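You operate a simulated robot arm through the tools that you are given. There is no shell and no other tool. Be economical: measure what you need, move in short steps, check, and stop when the job is done.

Carry out the task below with a simulated robot arm. There is one attempt and no reset: what you move stays moved.

TASK
Fill the green bottle with the amount on the order card and put it back on the blue mat.
Fine: one stroke, the holder back at LOAD; the other bottles stay where they are, empty.

It is judged by the outcome, as a careful person would: the job done as asked, and still so three seconds after it is handed in. It fails if anything else is knocked over, pushed out of place, dropped, spilled or broken.

THE ROBOT
A 6-joint arm with a two-finger parallel gripper, fixed in place. Base frame: the origin is at the foot of the arm, x ahead of it, y to its left, z up. Lengths are in m, angles in degrees, forces in N, time in s.
With the tool pointing down near the work surface it reaches from about 0.22 to 0.64 m from the base axis. Its first joint turns from -66.0 to 66.0 degrees. Payload 2.7 kg.
Tool frame: the origin (TCP) lies between the finger pads and is the grasp point; the fingertips stand 0.023 m ahead of it; z points along the fingers, y is the line along which they close. The gripper opens to 0.094 m. The fingers are 0.038 m wide and 0.01 m thick; the gripper's body (0.054 by 0.096 m) begins 0.039 m behind the TCP.
Orientation is that of the tool frame in the base frame, as [roll, pitch, yaw] about the fixed x, y, z axes, in that order (R = Rz(yaw) Ry(pitch) Rx(roll)). With the fingers straight down and closing along the base's y, the tool's x points along the base's -x, its y along +y and its z along -z.

THE INTERFACE
- The arm moves only by the tool arm_command. Its argument "series" is a list of rows, each a list of 3 entries, a list of its own where there are three numbers: the shift along the tool's x, y, z in m, then the turn, a rotation vector about the tool's x, y, z in degrees, then the gripper command, from -1 (shut) to 1 (fully open), values between in proportion. In form: [[[tx, ty, tz], [rx, ry, rz], grip], ...]. A call has 1 to 10 rows; each row shifts and turns the commanded pose from where the row before left it, along the tool's axes as they then stand. A row lasts 0.2 s, in which the tool goes at most 0.05 m and 8.6 degrees; a call with a longer step from one row to the next is refused whole, and so is a gripper value outside its range. A pose out of reach is approached as far as the arm can. The call stops where the force on the tool passes 70 N (or 10 N more than at its start, if that is more) or the arm is blocked; 0.2 s more then pass. The fingers move at their own pace (about 0.045 m/s each) and stop on an object; they squeeze with about 32 N. The grip force told is the motor's: it shows also when the fingers shut on nothing. Time passes only in rows, and 0.2 s behind the last, so rows that do not move let the fingers close. It gives the time, the measured TCP pose, the force on the tool (base axes), the opening and the grip force at its end, in the units of the frame above (readings bear some noise), and new pictures: "views" is both (left out), scene, wrist or none.
- Cameras (640 x 400 px; columns grow to the right, rows downward): "scene" is fixed at [0.069, -0.4208, 1.4291]; the picture's right is [0.84, -0.54, 0.00], its down [-0.18, -0.29, -0.94] and it looks along [0.51, 0.79, -0.34] (base axes); focal length 333 px, centre (320, 200). "wrist" rides on the gripper at [-0.039, 0, -0.044] in the tool frame; the picture's right is [0.00, -1.00, 0.00], its down [0.97, 0.00, -0.24] and it looks along [0.24, 0.00, 0.97] (tool axes); focal length 218 px, centre (320, 200).
- locate(camera, pixels): there is no depth. For up to 12 entries [column, row, z] of the newest picture of that camera ("zoom" is the newest enlarged one), the place [x, y] in the base frame at which the ray of that pixel passes the height z, good to about 0.002 m. No time passes.
- close_up(camera, box): a new picture of the part [left, top, right, bottom] of that camera's present view, enlarged. No time passes.
- hand_in(): hands the job in; it is judged then, once.

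Work in short steps. Measure before you move; look again where a grasp or a placing could have gone wrong, and mend it. You have 80 turns and 120 pictures in all, the two below and enlarged ones among them. Open the gripper and draw the arm clear of the work before you hand the job in, unless the task says otherwise; then end with one line.

The tools are called after "Request:" as a command line: name --argument value ..., lists and objects as JSON in quotes. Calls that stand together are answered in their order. arm_command: Moves the arm, as the interface text tells. Its arguments: {"type":"object","properties":{"series":{"type":"array","items":{"type":"array"}},"views":{"type":"string","enum":["both","scene","wrist","none"]}},"required":["series"]} The other tools are called the same way: locate (camera, pixels) gives the place at which the rays of pixels pass given heights; close_up (camera, box) takes an enlarged picture of a part of a camera's view; hand_in () hands the job in.

At the start:

```text
time_s: 0.0
position: [0.3589, -0.0163, 1.3121]
tcp_rot: [180.0, 0.0, -180.0]
contact_force: [-0.3, 0.9, -1.2]
width: 0.0943
grip_force: 0.0
```

scene: 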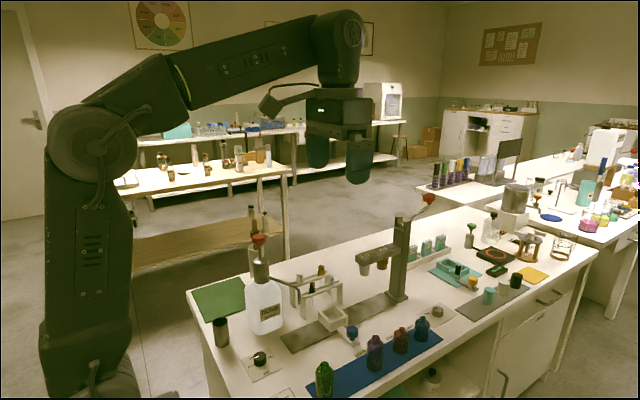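
wrist: 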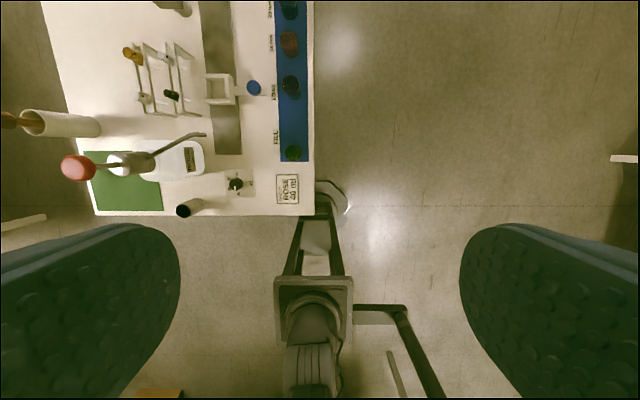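

The pictures show a bench with a holder on a rail, a bottle row on a blue mat, and an order card. I'll enlarge these parts first.

Request:
close_up --camera "scene" --box '[180, 180, 460, 400]'

Request:
close_up --camera "wrist" --box '[40, 0, 320, 220]'

```text
1.82 times, centred on (320, 290) of scene
```

zoom: 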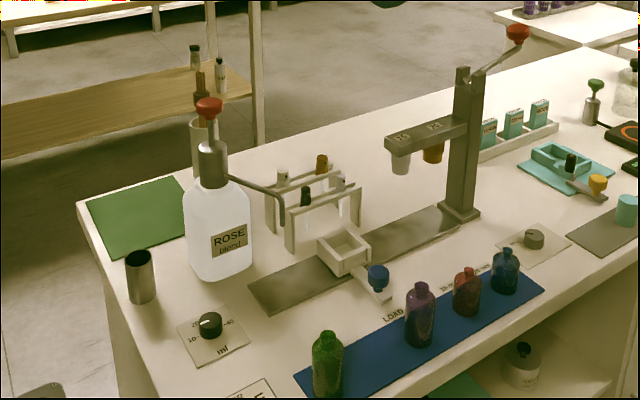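

```text
1.82 times, centred on (180, 110) of wrist
```

zoom: 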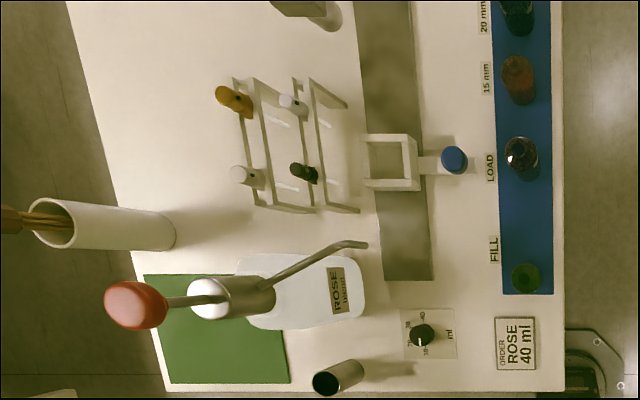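

The card reads ROSE 40 ml. The bench has a dial (10-40), a pump, a holder with a blue knob, and LOAD/FILL marks. I'll locate these features.

Request:
locate --camera "zoom" --pixels '[[525, 277, 0.82], [520, 155, 0.82], [422, 335, 0.775], [453, 160, 0.79], [390, 163, 0.79], [137, 305, 0.98], [365, 244, 0.9], [491, 167, 0.754], [494, 250, 0.754], [338, 378, 0.82], [418, 280, 0.754], [563, 397, 0.754]]'

Request:
locate --camera "scene" --pixels '[[324, 398, 0.754], [323, 365, 0.82], [375, 369, 0.754], [260, 237, 0.98], [352, 332, 0.79], [259, 357, 0.78], [332, 318, 0.754], [221, 345, 0.754], [221, 320, 0.82], [263, 330, 0.754], [325, 278, 0.83], [303, 280, 0.9]]'

```text
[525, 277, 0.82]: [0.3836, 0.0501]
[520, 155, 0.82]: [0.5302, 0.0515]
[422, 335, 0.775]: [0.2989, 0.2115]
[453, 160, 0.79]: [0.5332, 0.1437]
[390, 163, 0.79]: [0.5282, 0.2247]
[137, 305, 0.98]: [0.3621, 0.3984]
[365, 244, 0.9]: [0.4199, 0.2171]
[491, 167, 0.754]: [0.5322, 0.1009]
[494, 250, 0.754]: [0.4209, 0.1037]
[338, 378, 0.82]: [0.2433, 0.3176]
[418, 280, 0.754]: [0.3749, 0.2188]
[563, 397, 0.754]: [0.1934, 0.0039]
```

```text
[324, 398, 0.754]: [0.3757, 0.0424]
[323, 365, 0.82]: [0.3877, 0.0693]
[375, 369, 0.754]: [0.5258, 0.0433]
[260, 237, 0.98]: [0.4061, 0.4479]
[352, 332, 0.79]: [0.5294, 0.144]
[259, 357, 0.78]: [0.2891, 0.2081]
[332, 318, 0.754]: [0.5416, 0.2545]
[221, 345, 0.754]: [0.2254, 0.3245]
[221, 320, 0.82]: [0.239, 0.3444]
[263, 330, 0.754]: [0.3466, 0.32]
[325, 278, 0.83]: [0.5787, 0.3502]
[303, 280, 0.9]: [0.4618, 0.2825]
```

Triangulated positions:

| Item | x | y | z |
|---|---|---|---|
| Dial | 0.295 | 0.21 | – |
| Holder (LOAD) | 0.53 | 0.225 | – |
| FILL mark | 0.42 | – | – |
| Pump head | 0.365 | 0.331 | 1.04 |
| Green bottle top | 0.38 | 0.045 | 0.85 |

I'll move above the dial for a closer look.

Request:
arm_command --series '[[[0.008, 0.028, 0.039], [0, 0, 0], 1], [[0.008, 0.028, 0.039], [0, 0, 0], 1], [[0.008, 0.028, 0.039], [0, 0, 0], 1], [[0.008, 0.028, 0.039], [0, 0, 0], 1], [[0.008, 0.028, 0.039], [0, 0, 0], 1], [[0.008, 0.028, 0.039], [0, 0, 0], 1], [[0.008, 0.028, 0.039], [0, 0, 0], 1], [[0.008, 0.028, 0.035], [0, 0, 0], 1], [[0, 0, 0], [0, 0, 0], 1]]'

```text
time_s: 2.0
position: [0.2933, 0.2107, 1.0077]
tcp_rot: [180.0, 0.1, 180.0]
contact_force: [-0.4, 1.3, 0.4]
width: 0.0939
grip_force: 0.0
```

scene: 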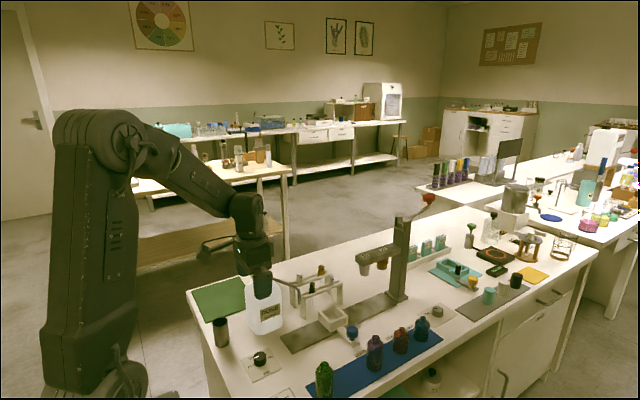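
wrist: 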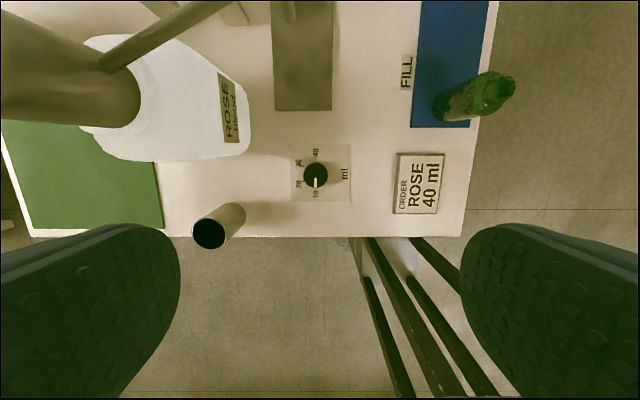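

Request:
close_up --camera "wrist" --box '[280, 140, 360, 205]'

Request:
locate --camera "wrist" --pixels '[[315, 175, 0.775], [315, 175, 0.785], [222, 225, 0.76], [205, 233, 0.82], [506, 85, 0.849], [448, 108, 0.754], [248, 140, 0.8]]'

```text
6.15 times, centred on (320, 172) of wrist
```

zoom: 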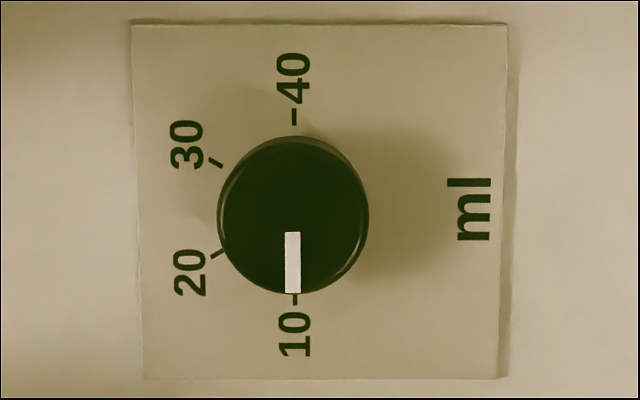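

```text
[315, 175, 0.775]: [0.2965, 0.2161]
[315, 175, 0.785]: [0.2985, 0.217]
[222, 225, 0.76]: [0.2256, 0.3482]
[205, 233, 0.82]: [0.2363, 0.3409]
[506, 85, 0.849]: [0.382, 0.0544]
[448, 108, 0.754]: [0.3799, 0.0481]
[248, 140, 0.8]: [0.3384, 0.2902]
```

The dial pointer is at 10 and needs 180° clockwise, seen from above, to reach 40. I'll pre-rotate the gripper by about -90° with it half open, staying above.

Request:
arm_command --series '[[[-0.004, 0.003, 0.01], [0, 0, -8.5], 0.3], [[0, 0, 0.01], [0, 0, -8.5], 0.3], [[0, 0, 0.01], [0, 0, -8.5], 0.3], [[0, 0, 0.01], [0, 0, -8.5], 0.3], [[0, 0, 0.01], [0, 0, -8.5], 0.3], [[0, 0, 0.01], [0, 0, -8.5], 0.3], [[0, 0, 0.01], [0, 0, -8.5], 0.3], [[0, 0, 0.01], [0, 0, -8.5], 0.3], [[0, 0, 0.01], [0, 0, -8.5], 0.3], [[0, 0, 0.01], [0, 0, -8.5], 0.3]]'

Request:
arm_command --series '[[[0, 0, 0], [0, 0, -5], 0.3], [[0, 0, 0], [0, 0, 0], 0.3]]'

```text
time_s: 4.2
position: [0.2985, 0.2119, 0.9042]
tcp_rot: [-180.0, -0.1, -94.8]
contact_force: [-0.2, 0.6, 0.5]
width: 0.0609
grip_force: 0.0
```

scene: 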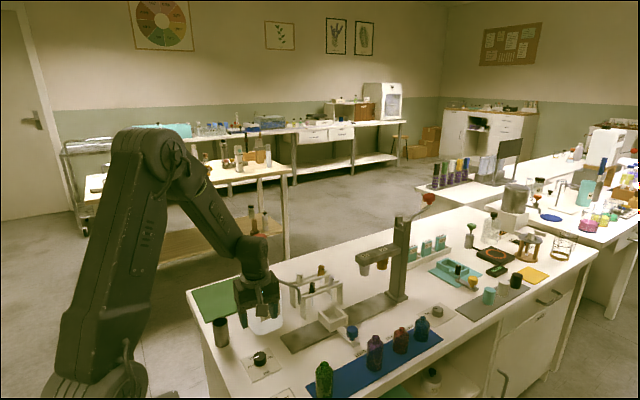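
wrist: 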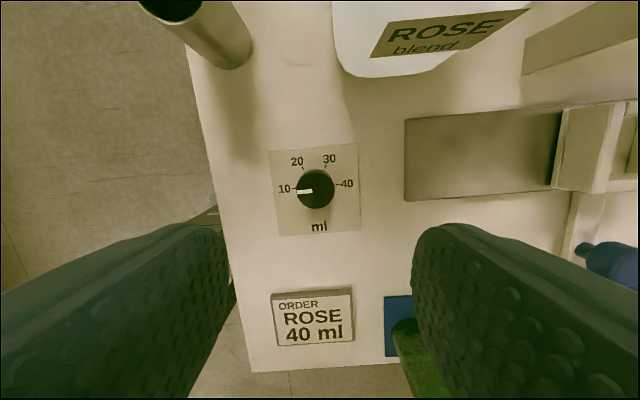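

```text
time_s: 4.8
position: [0.2977, 0.2116, 0.9036]
tcp_rot: [-179.9, 0.0, -89.9]
contact_force: [-0.5, 0.6, 0.3]
width: 0.0612
grip_force: 0.2
```

scene: 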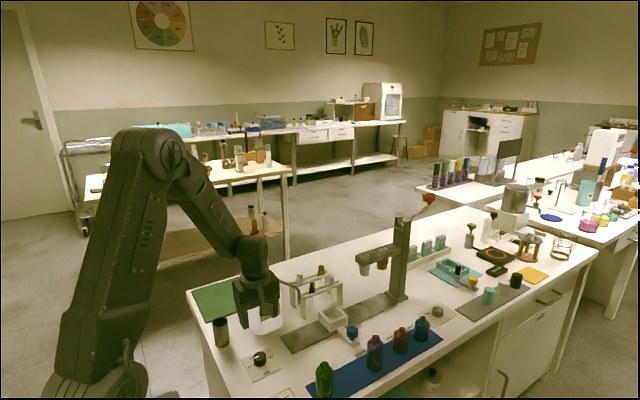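
wrist: 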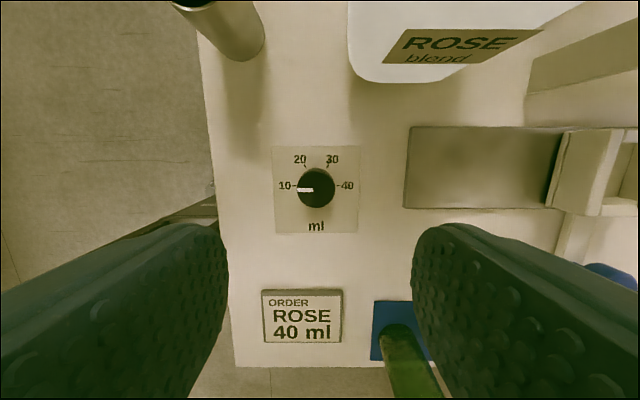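

Request:
locate --camera "wrist" --pixels '[[316, 188, 0.775], [316, 188, 0.78], [300, 188, 0.775], [335, 188, 0.775], [340, 186, 0.756], [294, 186, 0.756], [360, 78, 0.76], [411, 207, 0.756]]'

Request:
close_up --camera "scene" --box '[220, 320, 320, 385]'

```text
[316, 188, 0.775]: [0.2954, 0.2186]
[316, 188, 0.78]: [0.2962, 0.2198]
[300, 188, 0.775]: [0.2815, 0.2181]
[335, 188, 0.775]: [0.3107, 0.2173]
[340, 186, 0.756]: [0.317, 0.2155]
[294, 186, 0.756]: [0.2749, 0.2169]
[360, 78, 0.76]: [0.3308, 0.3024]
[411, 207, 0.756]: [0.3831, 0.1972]
```

```text
6.15 times, centred on (270, 352) of scene
```

zoom: 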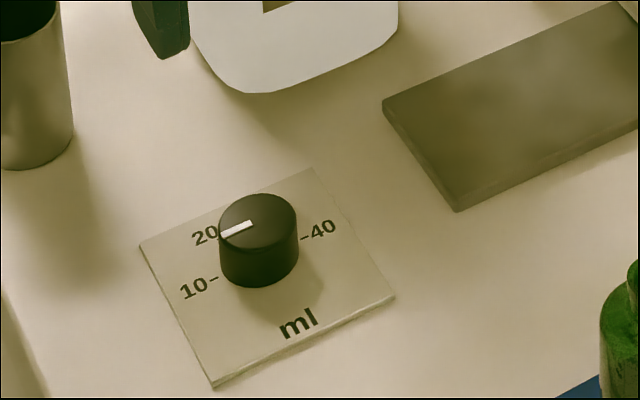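

The dial centre is about (0.296, 0.2165), with its top at about 0.777. I'll centre on it, descend and grip.

Request:
arm_command --series '[[[-0.005, 0.0015, 0.03], [0, 0, 0], 0.3], [[0, 0, 0.03], [0, 0, 0], 0.3], [[0, 0, 0.03], [0, 0, 0], 0.3], [[0, 0, 0.027], [0, 0, 0], 0.3], [[0, 0, 0], [0, 0, 0], 0.3], [[0, 0, 0], [0, 0, 0], -0.5], [[0, 0, 0], [0, 0, 0], -0.5], [[0, 0, 0], [0, 0, 0], -0.5]]'

```text
time_s: 6.6
position: [0.2958, 0.2142, 0.7872]
tcp_rot: [179.8, -0.2, -90.1]
contact_force: [-21.1, 8.1, 1.4]
width: 0.0318
grip_force: 44.6
```

scene: 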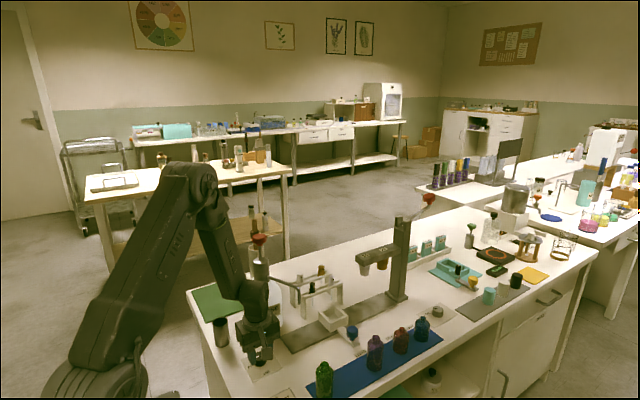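
wrist: 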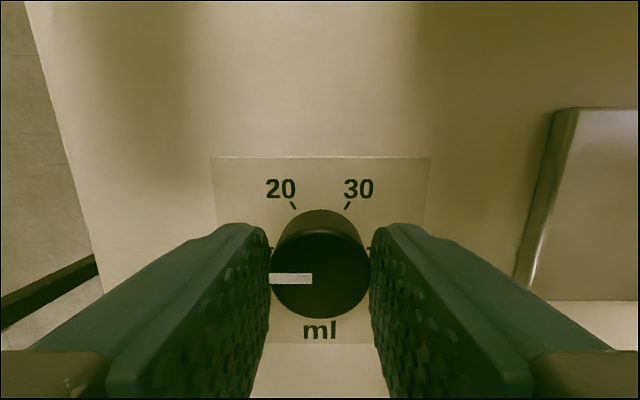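

Gripped at width 0.032. I'll turn clockwise (+z) in steps, easing the small side load.

Request:
arm_command --series '[[[0, 0.001, 0], [0, 0, 0], -0.5], [[0, 0, 0], [0, 0, 8], -0.5], [[0, 0, 0], [0, 0, 8], -0.5], [[0, 0, 0], [0, 0, 8], -0.5], [[0, 0, 0], [0, 0, 8], -0.5], [[0, 0, 0], [0, 0, 8], -0.5]]' --views "wrist"

```text
time_s: 8.0
position: [0.294, 0.2145, 0.7869]
tcp_rot: [180.0, -0.2, -130.1]
contact_force: [-16.9, -11.1, 14.8]
width: 0.0317
grip_force: 45.2
```

wrist: 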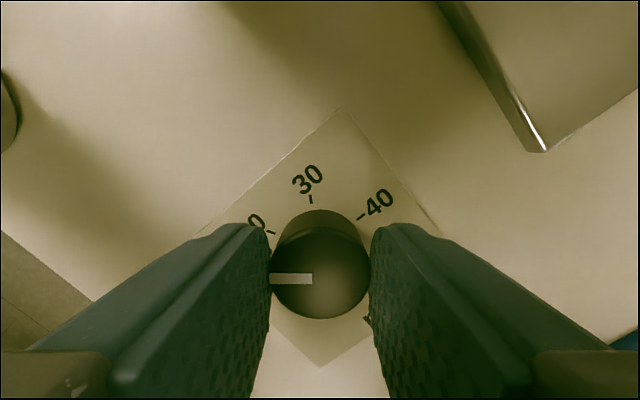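

The dial turns with the gripper, and the forces are modest. I'll go on.

Request:
arm_command --series '[[[0, 0, 0], [0, 0, 8], -0.5], [[0, 0, 0], [0, 0, 8], -0.5], [[0, 0, 0], [0, 0, 8], -0.5], [[0, 0, 0], [0, 0, 8], -0.5], [[0, 0, 0], [0, 0, 8], -0.5], [[0, 0, 0], [0, 0, 8], -0.5], [[0, 0, 0], [0, 0, 8], -0.5]]' --views "wrist"

```text
time_s: 9.6
position: [0.2945, 0.2151, 0.7863]
tcp_rot: [-179.8, -0.2, 173.9]
contact_force: [-25.3, 2.4, 13.1]
width: 0.0316
grip_force: 44.8
```

wrist: 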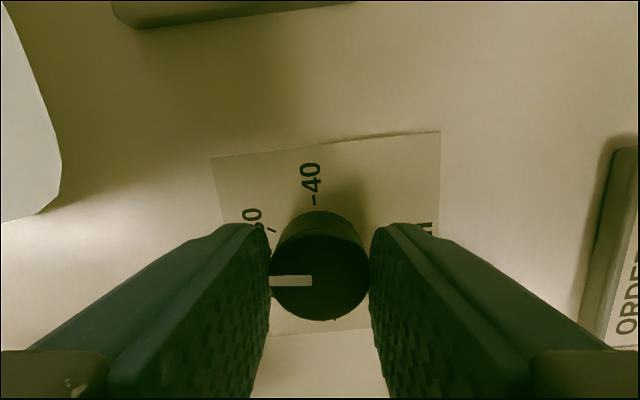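

Turned 96° so far, 84° to go.

Request:
arm_command --series '[[[0.001, 0, 0], [0, 0, 8], -0.5], [[0, 0, 0], [0, 0, 8], -0.5], [[0, 0, 0], [0, 0, 8], -0.5], [[0, 0, 0], [0, 0, 8], -0.5], [[0, 0, 0], [0, 0, 8], -0.5], [[0, 0, 0], [0, 0, 8], -0.5], [[0, 0, 0], [0, 0, 8], -0.5], [[0, 0, 0], [0, 0, 8], -0.5], [[0, 0, 0], [0, 0, 8], -0.5], [[0, 0, 0], [0, 0, 8], -0.5]]' --views "wrist"

```text
time_s: 11.8
position: [0.2943, 0.2145, 0.7869]
tcp_rot: [179.9, 0.0, 94.8]
contact_force: [4.4, -31.5, -9.0]
width: 0.0316
grip_force: 45.2
```

wrist: 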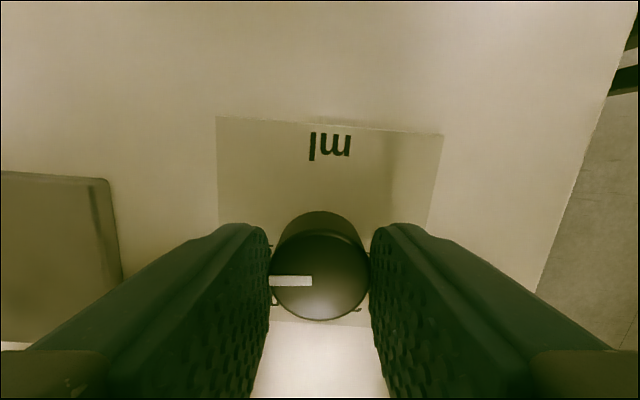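

Request:
arm_command --series '[[[0, 0, 0], [0, 0, 4.9], -0.5], [[0, 0, 0], [0, 0, 0], -0.5], [[0, 0, 0], [0, 0, 0], 0.3], [[0, 0, 0], [0, 0, 0], 0.3], [[0, 0, 0], [0, 0, 0], 0.3], [[0, 0, -0.04], [0, 0, 0], 0.3], [[0, 0, -0.04], [0, 0, 0], 0.3], [[0, 0, -0.04], [0, 0, 0], 0.3], [[0, 0, 0], [0, 0, 0], 0.3]]' --views "wrist"

Request:
close_up --camera "wrist" --box '[265, 140, 375, 240]'

```text
time_s: 12.4
position: [0.2885, 0.2164, 0.7872]
tcp_rot: [-179.5, 0.6, 91.9]
contact_force: [-12.2, -1.1, 6.5]
width: 0.061
grip_force: 0.9
stopped in row 3: the force on the tool passed its limit (the readings are from after the stop); the commanded pose is now the measured one
```

wrist: 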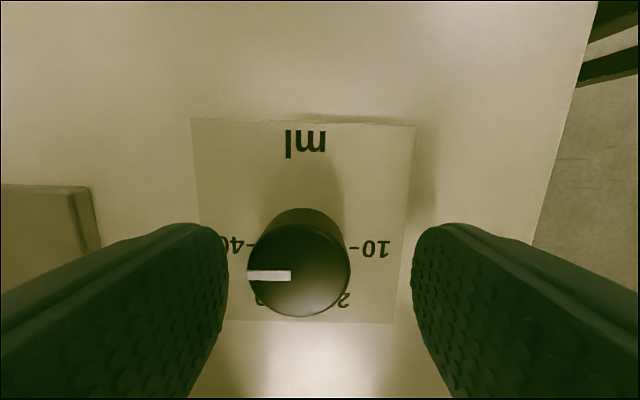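

```text
4.00 times, centred on (320, 190) of wrist
```

zoom: 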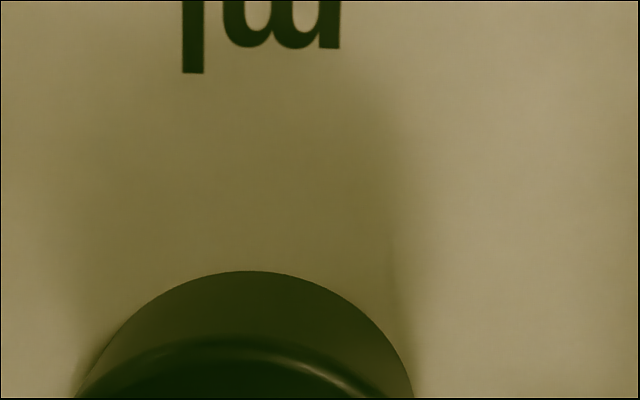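

The grip is released and the pointer is near 40. I'll lift to check.

Request:
arm_command --series '[[[0, 0, -0.04], [0, 0, 0], 0.3], [[0, 0, -0.04], [0, 0, 0], 0.3], [[0, 0, -0.04], [0, 0, 0], 0.3], [[0, 0, 0], [0, 0, 0], 0.3]]' --views "wrist"

Request:
close_up --camera "wrist" --box '[260, 120, 380, 240]'

```text
time_s: 13.4
position: [0.2906, 0.2156, 0.9065]
tcp_rot: [-179.5, 0.5, 91.5]
contact_force: [1.0, 0.8, -0.3]
width: 0.0613
grip_force: 0.0
```

wrist: 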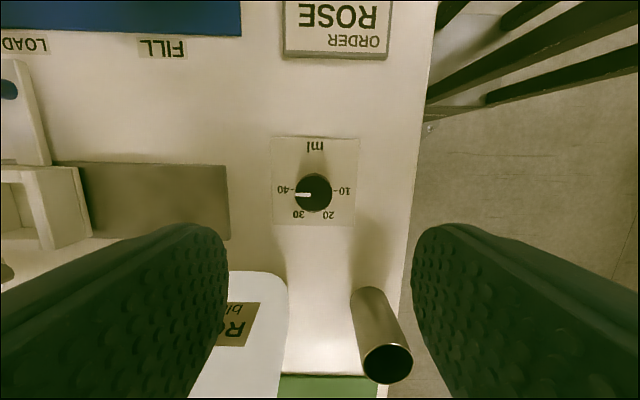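

```text
3.33 times, centred on (320, 180) of wrist
```

zoom: 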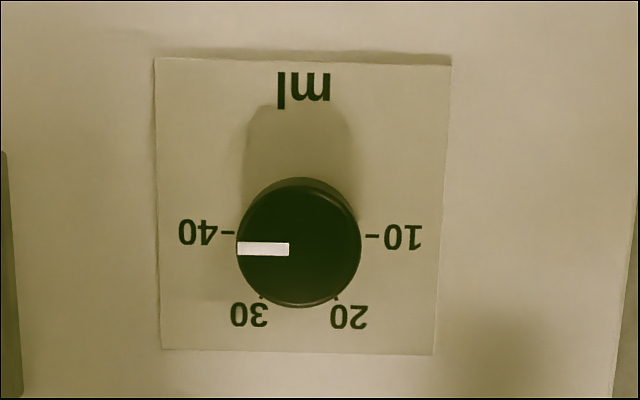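

The pointer sits at 40, as the parallax check confirms. Next I'll lift, rotate back and go above the green bottle.

Request:
arm_command --series '[[[0, 0, -0.01], [0, 0, -8.6], 0.3], [[0, 0, -0.01], [0, 0, -8.6], 0.3], [[0, 0, -0.01], [0, 0, -8.6], 0.3], [[0, 0, -0.01], [0, 0, -8.6], 0.3], [[0, 0, -0.01], [0, 0, -8.6], 0.3], [[0, 0, -0.01], [0, 0, -8.6], 0.3], [[0, 0, -0.01], [0, 0, -8.6], 0.3], [[0, 0, -0.01], [0, 0, -8.6], 0.3], [[0, 0, -0.01], [0, 0, -8.6], 0.3], [[0, 0, -0.01], [0, 0, -8.6], 0.3]]' --views "none"

Request:
arm_command --series '[[[0, 0, 0], [0.5, 0.5, -2.5], 0.6], [[-0.018, -0.034, 0], [0, 0, 0], 0.6], [[-0.018, -0.034, 0], [0, 0, 0], 0.6], [[-0.018, -0.034, 0], [0, 0, 0], 0.6], [[-0.018, -0.034, 0], [0, 0, 0], 0.6], [[-0.018, -0.034, 0], [0, 0, 0], 0.6], [[0, 0, 0], [0, 0, 0], 0.6]]'

```text
time_s: 15.6
position: [0.2911, 0.2173, 1.0081]
tcp_rot: [-179.5, -0.3, 177.7]
contact_force: [-0.6, -0.3, -0.2]
width: 0.0609
grip_force: 0.0
```

```text
time_s: 17.2
position: [0.3837, 0.044, 1.0081]
tcp_rot: [-179.1, -0.9, 179.9]
contact_force: [-0.1, 0.1, -0.4]
width: 0.0754
grip_force: 0.0
```

scene: 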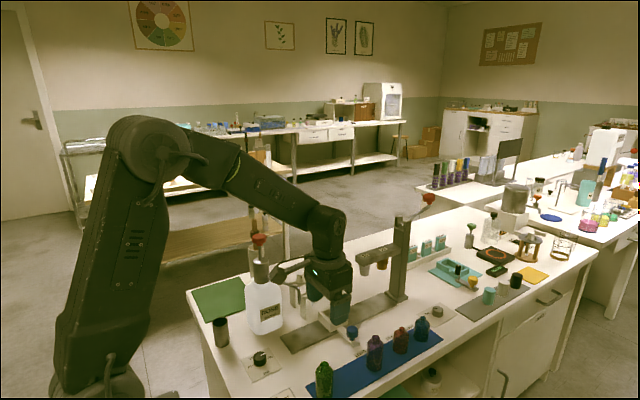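
wrist: 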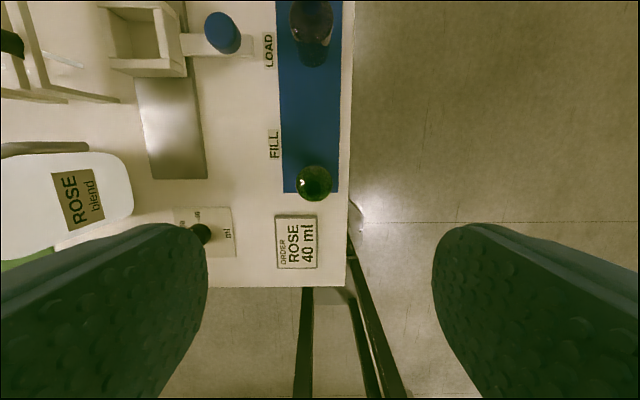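

Request:
arm_command --series '[[[0, 0, 0], [-0.9, -0.9, 0], 0.6], [[0, 0, 0], [0, 0, 0], 0.6]]' --views "wrist"

Request:
close_up --camera "scene" --box '[300, 300, 460, 400]'

Request:
close_up --camera "wrist" --box '[270, 130, 370, 230]'

Request:
locate --camera "wrist" --pixels '[[314, 182, 0.754], [314, 182, 0.84], [302, 182, 0.84], [326, 182, 0.84], [308, 40, 0.754], [222, 32, 0.79], [140, 40, 0.79], [110, 60, 0.8], [185, 60, 0.8]]'

```text
time_s: 17.8
position: [0.3835, 0.046, 1.0083]
tcp_rot: [-180.0, 0.0, -179.9]
contact_force: [0.2, 0.2, -0.2]
width: 0.0752
grip_force: 0.0
```

wrist: 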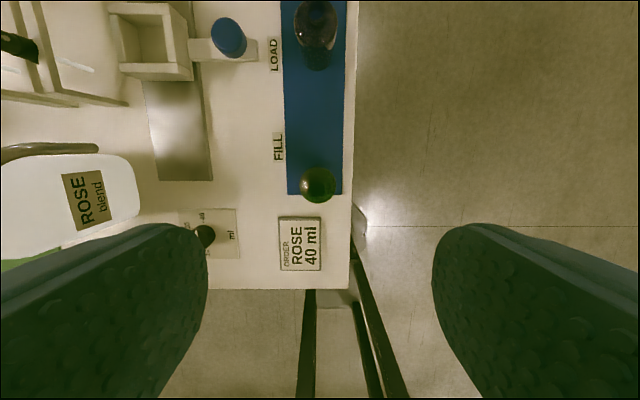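

```text
4.00 times, centred on (380, 350) of scene
```

zoom: 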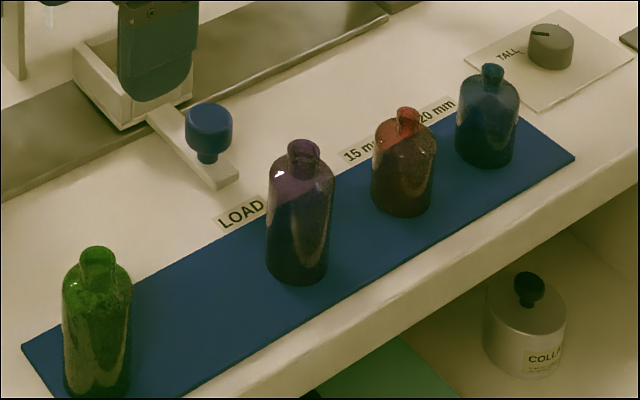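

```text
4.00 times, centred on (320, 180) of wrist
```

zoom: 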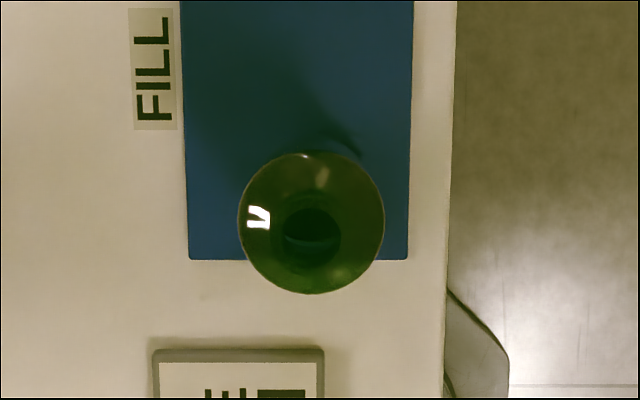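

```text
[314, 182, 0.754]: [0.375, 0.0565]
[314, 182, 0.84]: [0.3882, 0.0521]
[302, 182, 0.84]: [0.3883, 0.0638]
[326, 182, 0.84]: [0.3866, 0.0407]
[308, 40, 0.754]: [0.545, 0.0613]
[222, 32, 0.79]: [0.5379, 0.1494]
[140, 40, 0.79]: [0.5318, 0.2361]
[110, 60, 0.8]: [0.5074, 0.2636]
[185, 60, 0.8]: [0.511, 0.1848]
```

Request:
close_up --camera "wrist" --box '[90, 0, 290, 120]'

Request:
locate --camera "wrist" --pixels '[[318, 188, 0.849], [318, 185, 0.83], [318, 186, 0.754]]'

```text
3.20 times, centred on (190, 60) of wrist
```

zoom: 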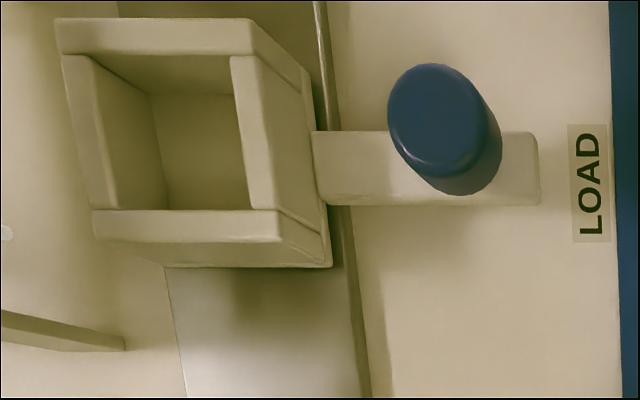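

```text
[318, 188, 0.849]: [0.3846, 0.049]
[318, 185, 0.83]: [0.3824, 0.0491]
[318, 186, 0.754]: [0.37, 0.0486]
```

Request:
locate --camera "zoom" --pixels '[[332, 266, 0.76], [281, 240, 0.785], [281, 240, 0.795], [281, 240, 0.805], [281, 240, 0.815], [95, 238, 0.8], [249, 210, 0.8], [103, 208, 0.8], [65, 55, 0.8], [230, 55, 0.8], [437, 118, 0.8], [460, 190, 0.768]]'

```text
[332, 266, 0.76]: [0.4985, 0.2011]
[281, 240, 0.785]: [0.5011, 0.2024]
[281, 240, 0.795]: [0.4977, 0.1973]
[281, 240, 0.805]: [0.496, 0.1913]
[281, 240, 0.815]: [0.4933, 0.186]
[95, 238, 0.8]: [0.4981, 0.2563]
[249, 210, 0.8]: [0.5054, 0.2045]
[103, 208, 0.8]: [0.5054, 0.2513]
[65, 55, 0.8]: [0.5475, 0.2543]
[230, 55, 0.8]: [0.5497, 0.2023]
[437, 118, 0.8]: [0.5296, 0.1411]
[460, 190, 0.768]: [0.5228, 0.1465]
```

Holder: wall top at about 0.79, inner centre at about (0.528, 0.231), inner width about 46 mm. The bottle body is about 38 mm wide. I'll rotate the gripper to close along x, clear of the tube rack later, while descending over the bottle.

Request:
arm_command --series '[[[0, 0, 0.008], [0, 0, 8.6], 0.6], [[0, 0, 0.008], [0, 0, 8.6], 0.6], [[0, 0, 0.008], [0, 0, 8.6], 0.6], [[0, 0, 0.008], [0, 0, 8.6], 0.6], [[0, 0, 0.008], [0, 0, 8.6], 0.6], [[0, 0, 0.008], [0, 0, 8.6], 0.6], [[0, 0, 0.008], [0, 0, 8.6], 0.6], [[0, 0, 0.008], [0, 0, 8.6], 0.6], [[0, 0, 0.008], [0, 0, 8.6], 0.6], [[0, 0, 0.008], [0, 0, 8.6], 0.6]]' --views "none"

Request:
arm_command --series '[[[0, 0, 0], [0, 0, 4.1], 0.6], [[0, 0, 0], [0, 0, 0], 0.6]]'

```text
time_s: 20.0
position: [0.3823, 0.0485, 0.9292]
tcp_rot: [180.0, 0.0, 93.9]
contact_force: [0.4, 0.5, -0.3]
width: 0.0754
grip_force: 0.1
```

```text
time_s: 20.6
position: [0.3822, 0.0487, 0.9299]
tcp_rot: [-180.0, 0.0, 89.8]
contact_force: [-0.3, -0.4, -0.4]
width: 0.0753
grip_force: 0.1
```

scene: 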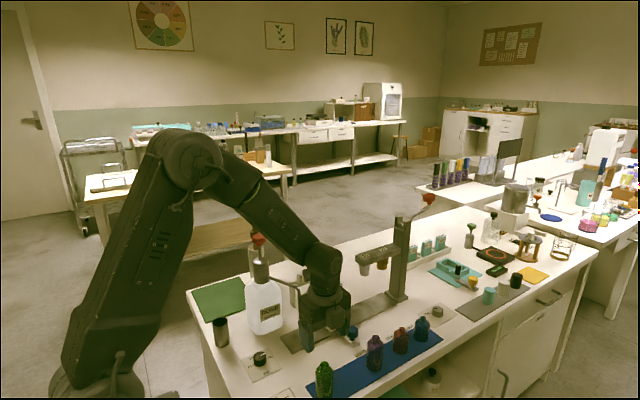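
wrist: 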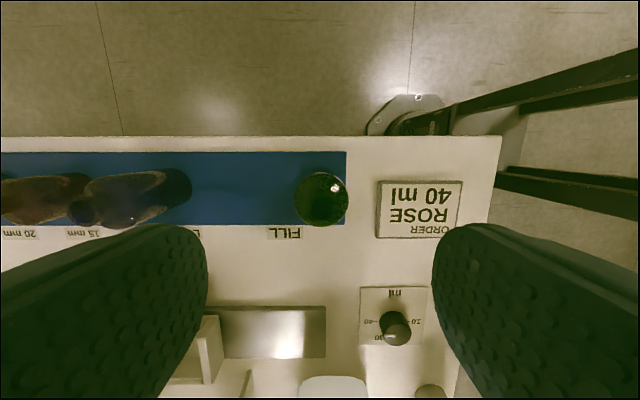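

Request:
locate --camera "wrist" --pixels '[[322, 203, 0.849], [321, 199, 0.83], [321, 199, 0.754], [349, 188, 0.756], [344, 152, 0.756], [344, 225, 0.756], [296, 199, 0.825], [347, 199, 0.825]]'

Request:
close_up --camera "wrist" --box '[270, 150, 370, 250]'

Request:
close_up --camera "scene" --box '[280, 340, 360, 400]'

```text
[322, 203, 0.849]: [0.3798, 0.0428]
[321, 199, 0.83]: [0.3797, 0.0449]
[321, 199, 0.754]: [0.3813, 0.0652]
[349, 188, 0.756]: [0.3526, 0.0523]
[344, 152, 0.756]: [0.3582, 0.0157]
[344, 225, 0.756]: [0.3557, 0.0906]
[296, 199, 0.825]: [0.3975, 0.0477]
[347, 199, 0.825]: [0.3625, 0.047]
```

```text
4.00 times, centred on (320, 200) of wrist
```

zoom: 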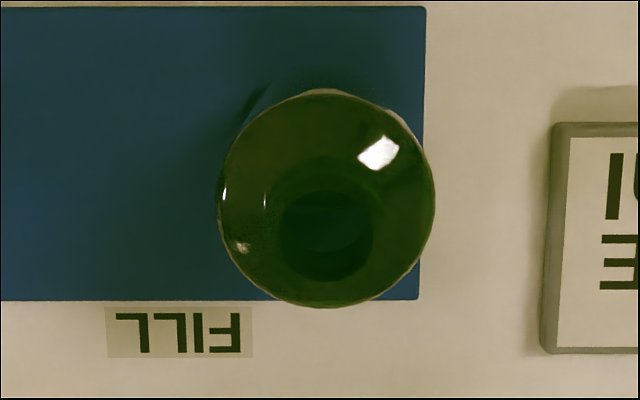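

```text
6.67 times, centred on (320, 370) of scene
```

zoom: 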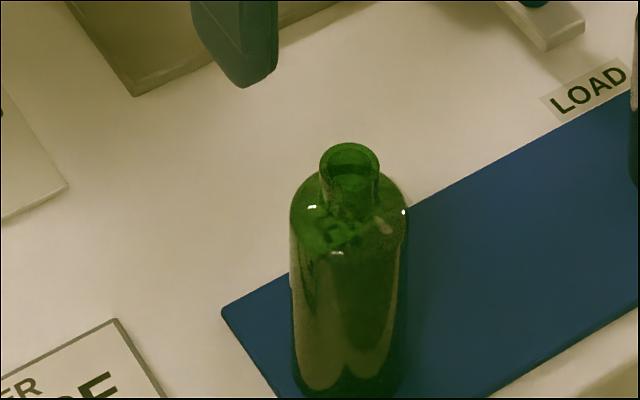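

The bottle centre is about (0.380, 0.048) and the shoulder is near 0.83. I'll descend to z = 0.818 and grip the upper body.

Request:
arm_command --series '[[[-0.0005, -0.0017, 0.028], [0, 0, 0], 0.6], [[0, 0, 0.028], [0, 0, 0], 0.6], [[0, 0, 0.028], [0, 0, 0], 0.6], [[0, 0, 0.028], [0, 0, 0], 0.6], [[0, 0, 0], [0, 0, 0], 0.6], [[0, 0, 0], [0, 0, 0], -0.5], [[0, 0, 0], [0, 0, 0], -0.5], [[0, 0, 0], [0, 0, 0], -0.5]]'

```text
time_s: 22.4
position: [0.3785, 0.0462, 0.8149]
tcp_rot: [179.9, 0.0, 89.9]
contact_force: [1.3, 0.4, 0.9]
width: 0.0399
grip_force: 32.2
```

scene: 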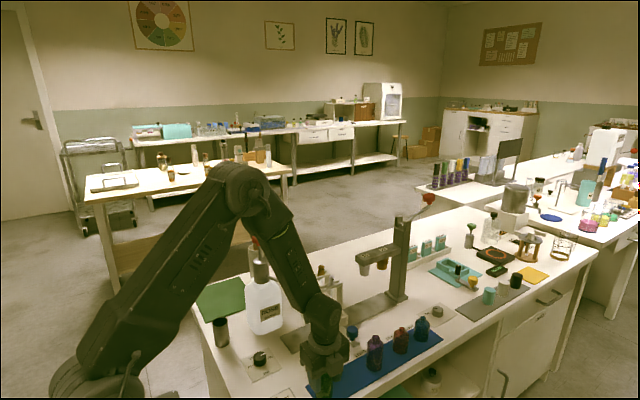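
wrist: 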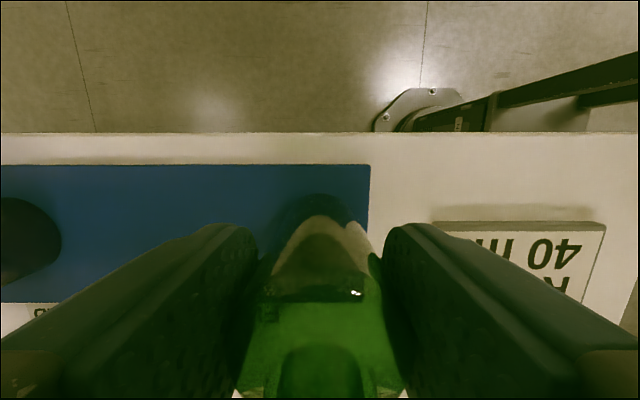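

Gripped (width 0.040). Before carrying, I'll check where the capping station and tube rack stand.

Request:
locate --camera "scene" --pixels '[[397, 298, 0.754], [364, 270, 0.88], [380, 266, 0.88], [357, 254, 0.92], [341, 296, 0.82], [305, 318, 0.754], [343, 288, 0.83]]'

Request:
arm_command --series '[[[0, 0, -0.02], [0, 0, 0], -0.5], [[0, 0, -0.04], [0, 0, 0], -0.5], [[0, 0, -0.04], [0, 0, 0], -0.5], [[0, 0, -0.03], [0, 0, 0], -0.5], [[0, 0, 0], [0, 0, 0], -0.5]]'

Request:
close_up --camera "scene" --box '[240, 220, 440, 380]'

```text
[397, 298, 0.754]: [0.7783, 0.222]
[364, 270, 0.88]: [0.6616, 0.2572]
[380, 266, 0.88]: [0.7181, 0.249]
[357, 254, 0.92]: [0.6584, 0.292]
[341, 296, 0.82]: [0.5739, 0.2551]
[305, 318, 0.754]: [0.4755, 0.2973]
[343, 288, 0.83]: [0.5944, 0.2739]
```

```text
time_s: 23.6
position: [0.3789, 0.0483, 0.9487]
tcp_rot: [-180.0, 0.1, 89.8]
contact_force: [0.0, -0.1, -0.9]
width: 0.0402
grip_force: 31.7
```

scene: 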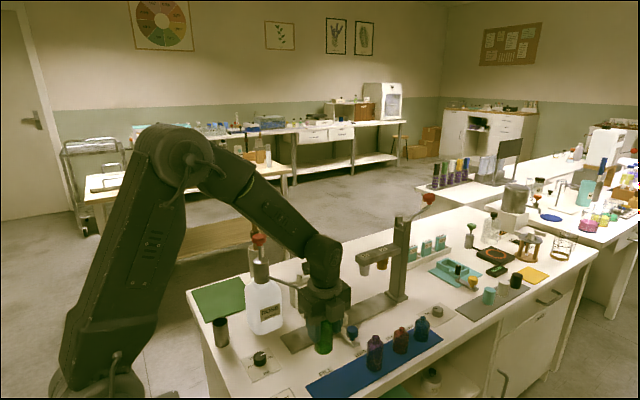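
wrist: 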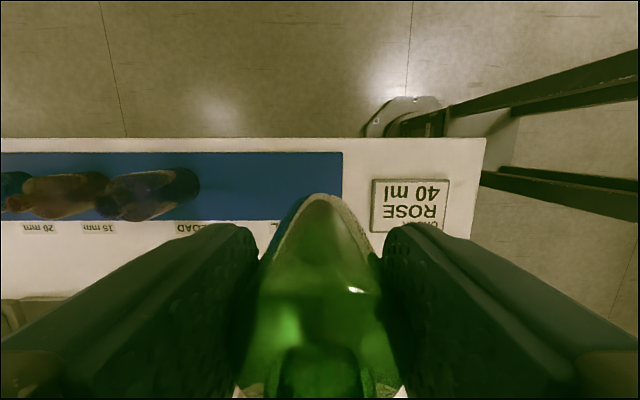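

```text
2.50 times, centred on (340, 300) of scene
```

zoom: 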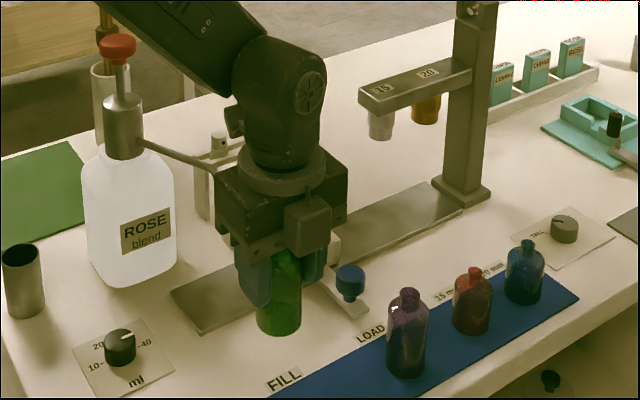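

Request:
locate --camera "zoom" --pixels '[[279, 325, 0.891], [279, 336, 0.891], [257, 325, 0.891], [301, 323, 0.891], [351, 276, 0.8], [385, 125, 0.9]]'

Request:
arm_command --series '[[[0, 0.04, 0], [0, 0, 0], -0.5], [[0.01, 0.04, 0], [0, 0, 0], -0.5], [[0.02, 0.035, 0], [0, 0, 0], -0.5], [[0.025, 0.033, 0], [0, 0, 0], -0.5], [[0.03, 0, 0], [0, 0, 0], -0.5], [[0.03, 0, 0], [0, 0, 0], -0.5], [[0, 0, 0], [0, 0, 0], -0.5]]'

Request:
close_up --camera "scene" --box '[260, 220, 420, 360]'

```text
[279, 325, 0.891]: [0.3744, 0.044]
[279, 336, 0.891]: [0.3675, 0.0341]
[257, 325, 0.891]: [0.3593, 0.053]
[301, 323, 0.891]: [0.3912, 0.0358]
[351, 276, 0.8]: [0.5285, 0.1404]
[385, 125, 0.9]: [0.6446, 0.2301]
```

```text
time_s: 25.2
position: [0.5259, 0.1613, 0.946]
tcp_rot: [-180.0, 0.1, 89.9]
contact_force: [-0.1, -0.4, -1.1]
width: 0.0397
grip_force: 32.1
```

scene: 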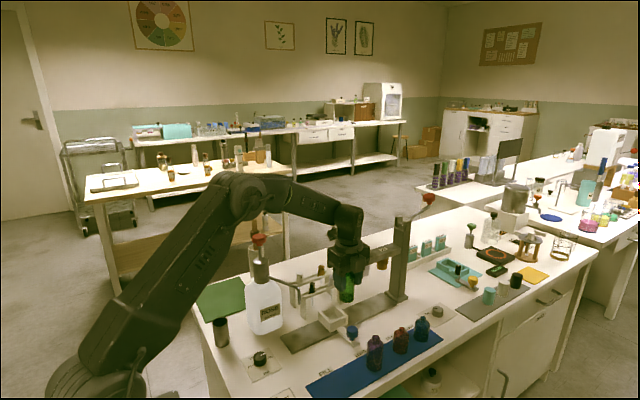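
wrist: 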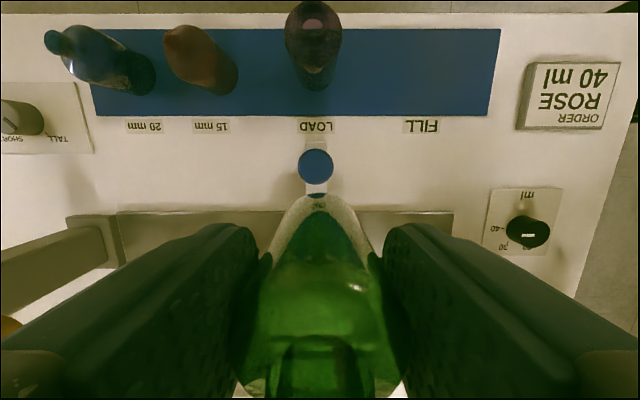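

```text
2.86 times, centred on (340, 290) of scene
```

zoom: 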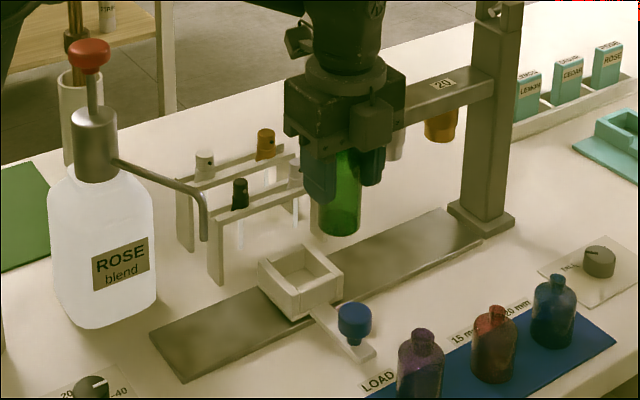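

Request:
locate --camera "zoom" --pixels '[[258, 263, 0.79], [310, 244, 0.79], [343, 271, 0.79], [293, 292, 0.79], [300, 267, 0.79], [295, 320, 0.762], [342, 236, 0.888], [342, 228, 0.888], [354, 310, 0.8], [203, 238, 0.88], [222, 284, 0.754], [205, 190, 0.9]]'

```text
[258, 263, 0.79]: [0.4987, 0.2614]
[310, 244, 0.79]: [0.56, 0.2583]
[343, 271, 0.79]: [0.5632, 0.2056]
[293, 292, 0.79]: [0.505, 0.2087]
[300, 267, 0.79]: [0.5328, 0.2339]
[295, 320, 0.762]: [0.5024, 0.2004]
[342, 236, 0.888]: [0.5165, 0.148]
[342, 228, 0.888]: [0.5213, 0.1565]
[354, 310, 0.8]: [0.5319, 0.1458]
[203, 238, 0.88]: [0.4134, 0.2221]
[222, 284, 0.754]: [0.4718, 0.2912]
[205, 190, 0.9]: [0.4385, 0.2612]
```

The holder centre is (0.531, 0.234). I'll move the bottle above it and lower it part way.

Request:
arm_command --series '[[[0.025, 0.005, 0], [0, 0, 0], -0.5], [[0.024, 0, 0], [0, 0, 0], -0.5], [[0.0235, 0, 0], [0, 0, 0], -0.5], [[0, 0, 0.035], [0, 0, 0], -0.5], [[0, 0, 0.03], [0, 0, 0], -0.5], [[0, 0, 0], [0, 0, 0], -0.5]]'

Request:
close_up --camera "scene" --box '[290, 240, 390, 340]'

```text
time_s: 26.6
position: [0.5297, 0.2347, 0.8805]
tcp_rot: [-180.0, 0.0, 89.9]
contact_force: [-0.8, 0.0, -1.1]
width: 0.0401
grip_force: 32.4
```

scene: 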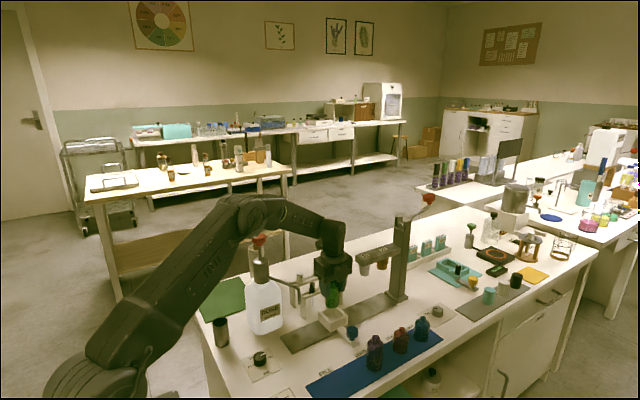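
wrist: 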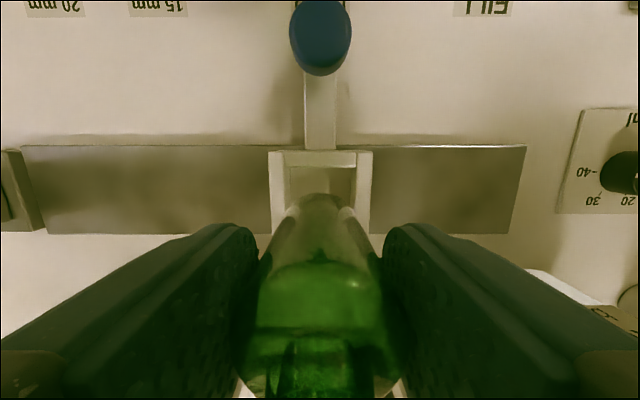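

```text
4.00 times, centred on (340, 290) of scene
```

zoom: 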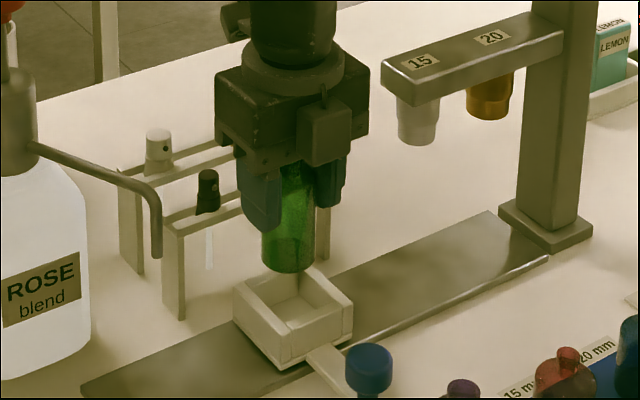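

Request:
locate --camera "zoom" --pixels '[[288, 262, 0.823], [288, 272, 0.823], [263, 262, 0.823], [314, 260, 0.823], [234, 284, 0.79], [354, 296, 0.79], [290, 327, 0.79], [287, 364, 0.76]]'

Request:
locate --camera "wrist" --pixels '[[268, 150, 0.79], [374, 150, 0.79], [320, 150, 0.79], [320, 167, 0.79], [290, 167, 0.79], [352, 167, 0.79], [287, 215, 0.79], [356, 212, 0.79], [320, 35, 0.805]]'

```text
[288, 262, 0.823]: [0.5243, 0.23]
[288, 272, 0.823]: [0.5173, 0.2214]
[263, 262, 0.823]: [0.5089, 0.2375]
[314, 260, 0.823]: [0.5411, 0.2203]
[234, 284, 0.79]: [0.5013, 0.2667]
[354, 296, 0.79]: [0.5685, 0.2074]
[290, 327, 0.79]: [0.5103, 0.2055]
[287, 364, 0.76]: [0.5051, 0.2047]
```

```text
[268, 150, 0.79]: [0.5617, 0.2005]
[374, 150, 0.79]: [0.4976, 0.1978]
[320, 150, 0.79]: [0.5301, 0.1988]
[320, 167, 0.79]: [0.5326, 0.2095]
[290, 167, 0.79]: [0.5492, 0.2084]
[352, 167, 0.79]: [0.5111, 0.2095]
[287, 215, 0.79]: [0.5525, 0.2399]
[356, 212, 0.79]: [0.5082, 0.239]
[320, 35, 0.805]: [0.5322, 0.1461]
```

The bottle sits about 3 mm to +y of the TCP, so I'll shift -0.0055 in y to centre it in the holder, then lower gently.

Request:
arm_command --series '[[[-0.0055, 0.0003, 0], [0, 0, 0], -0.5], [[0, 0, 0.02], [0, 0, 0], -0.5], [[0, 0, 0.012], [0, 0, 0], -0.5], [[0, 0, 0.008], [0, 0, 0], -0.5], [[0, 0, 0], [0, 0, 0], -0.5]]'

Request:
close_up --camera "scene" --box '[290, 260, 390, 340]'

```text
time_s: 27.8
position: [0.5331, 0.2285, 0.8412]
tcp_rot: [179.9, 0.0, 89.8]
contact_force: [-0.6, 0.6, -0.7]
width: 0.04
grip_force: 32.4
```

scene: 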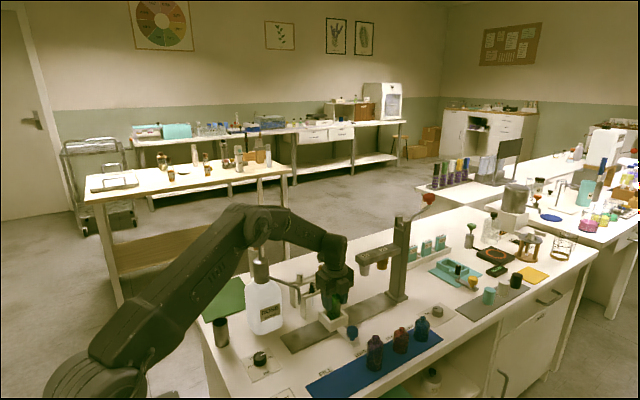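
wrist: 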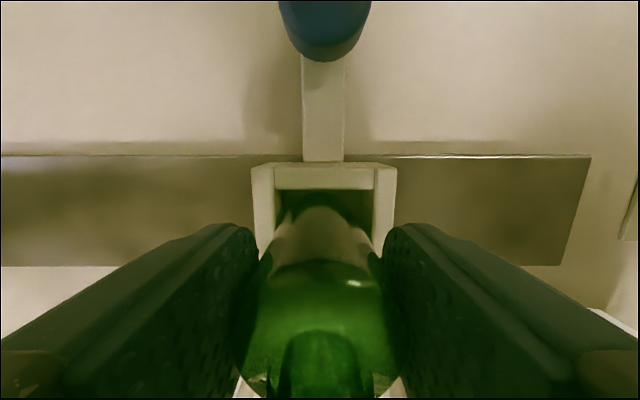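

```text
5.00 times, centred on (340, 300) of scene
```

zoom: 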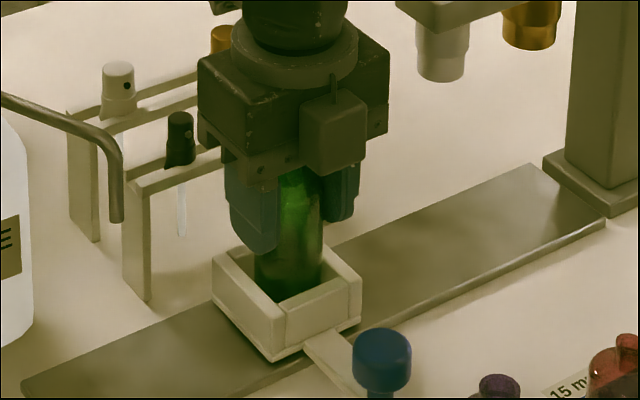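

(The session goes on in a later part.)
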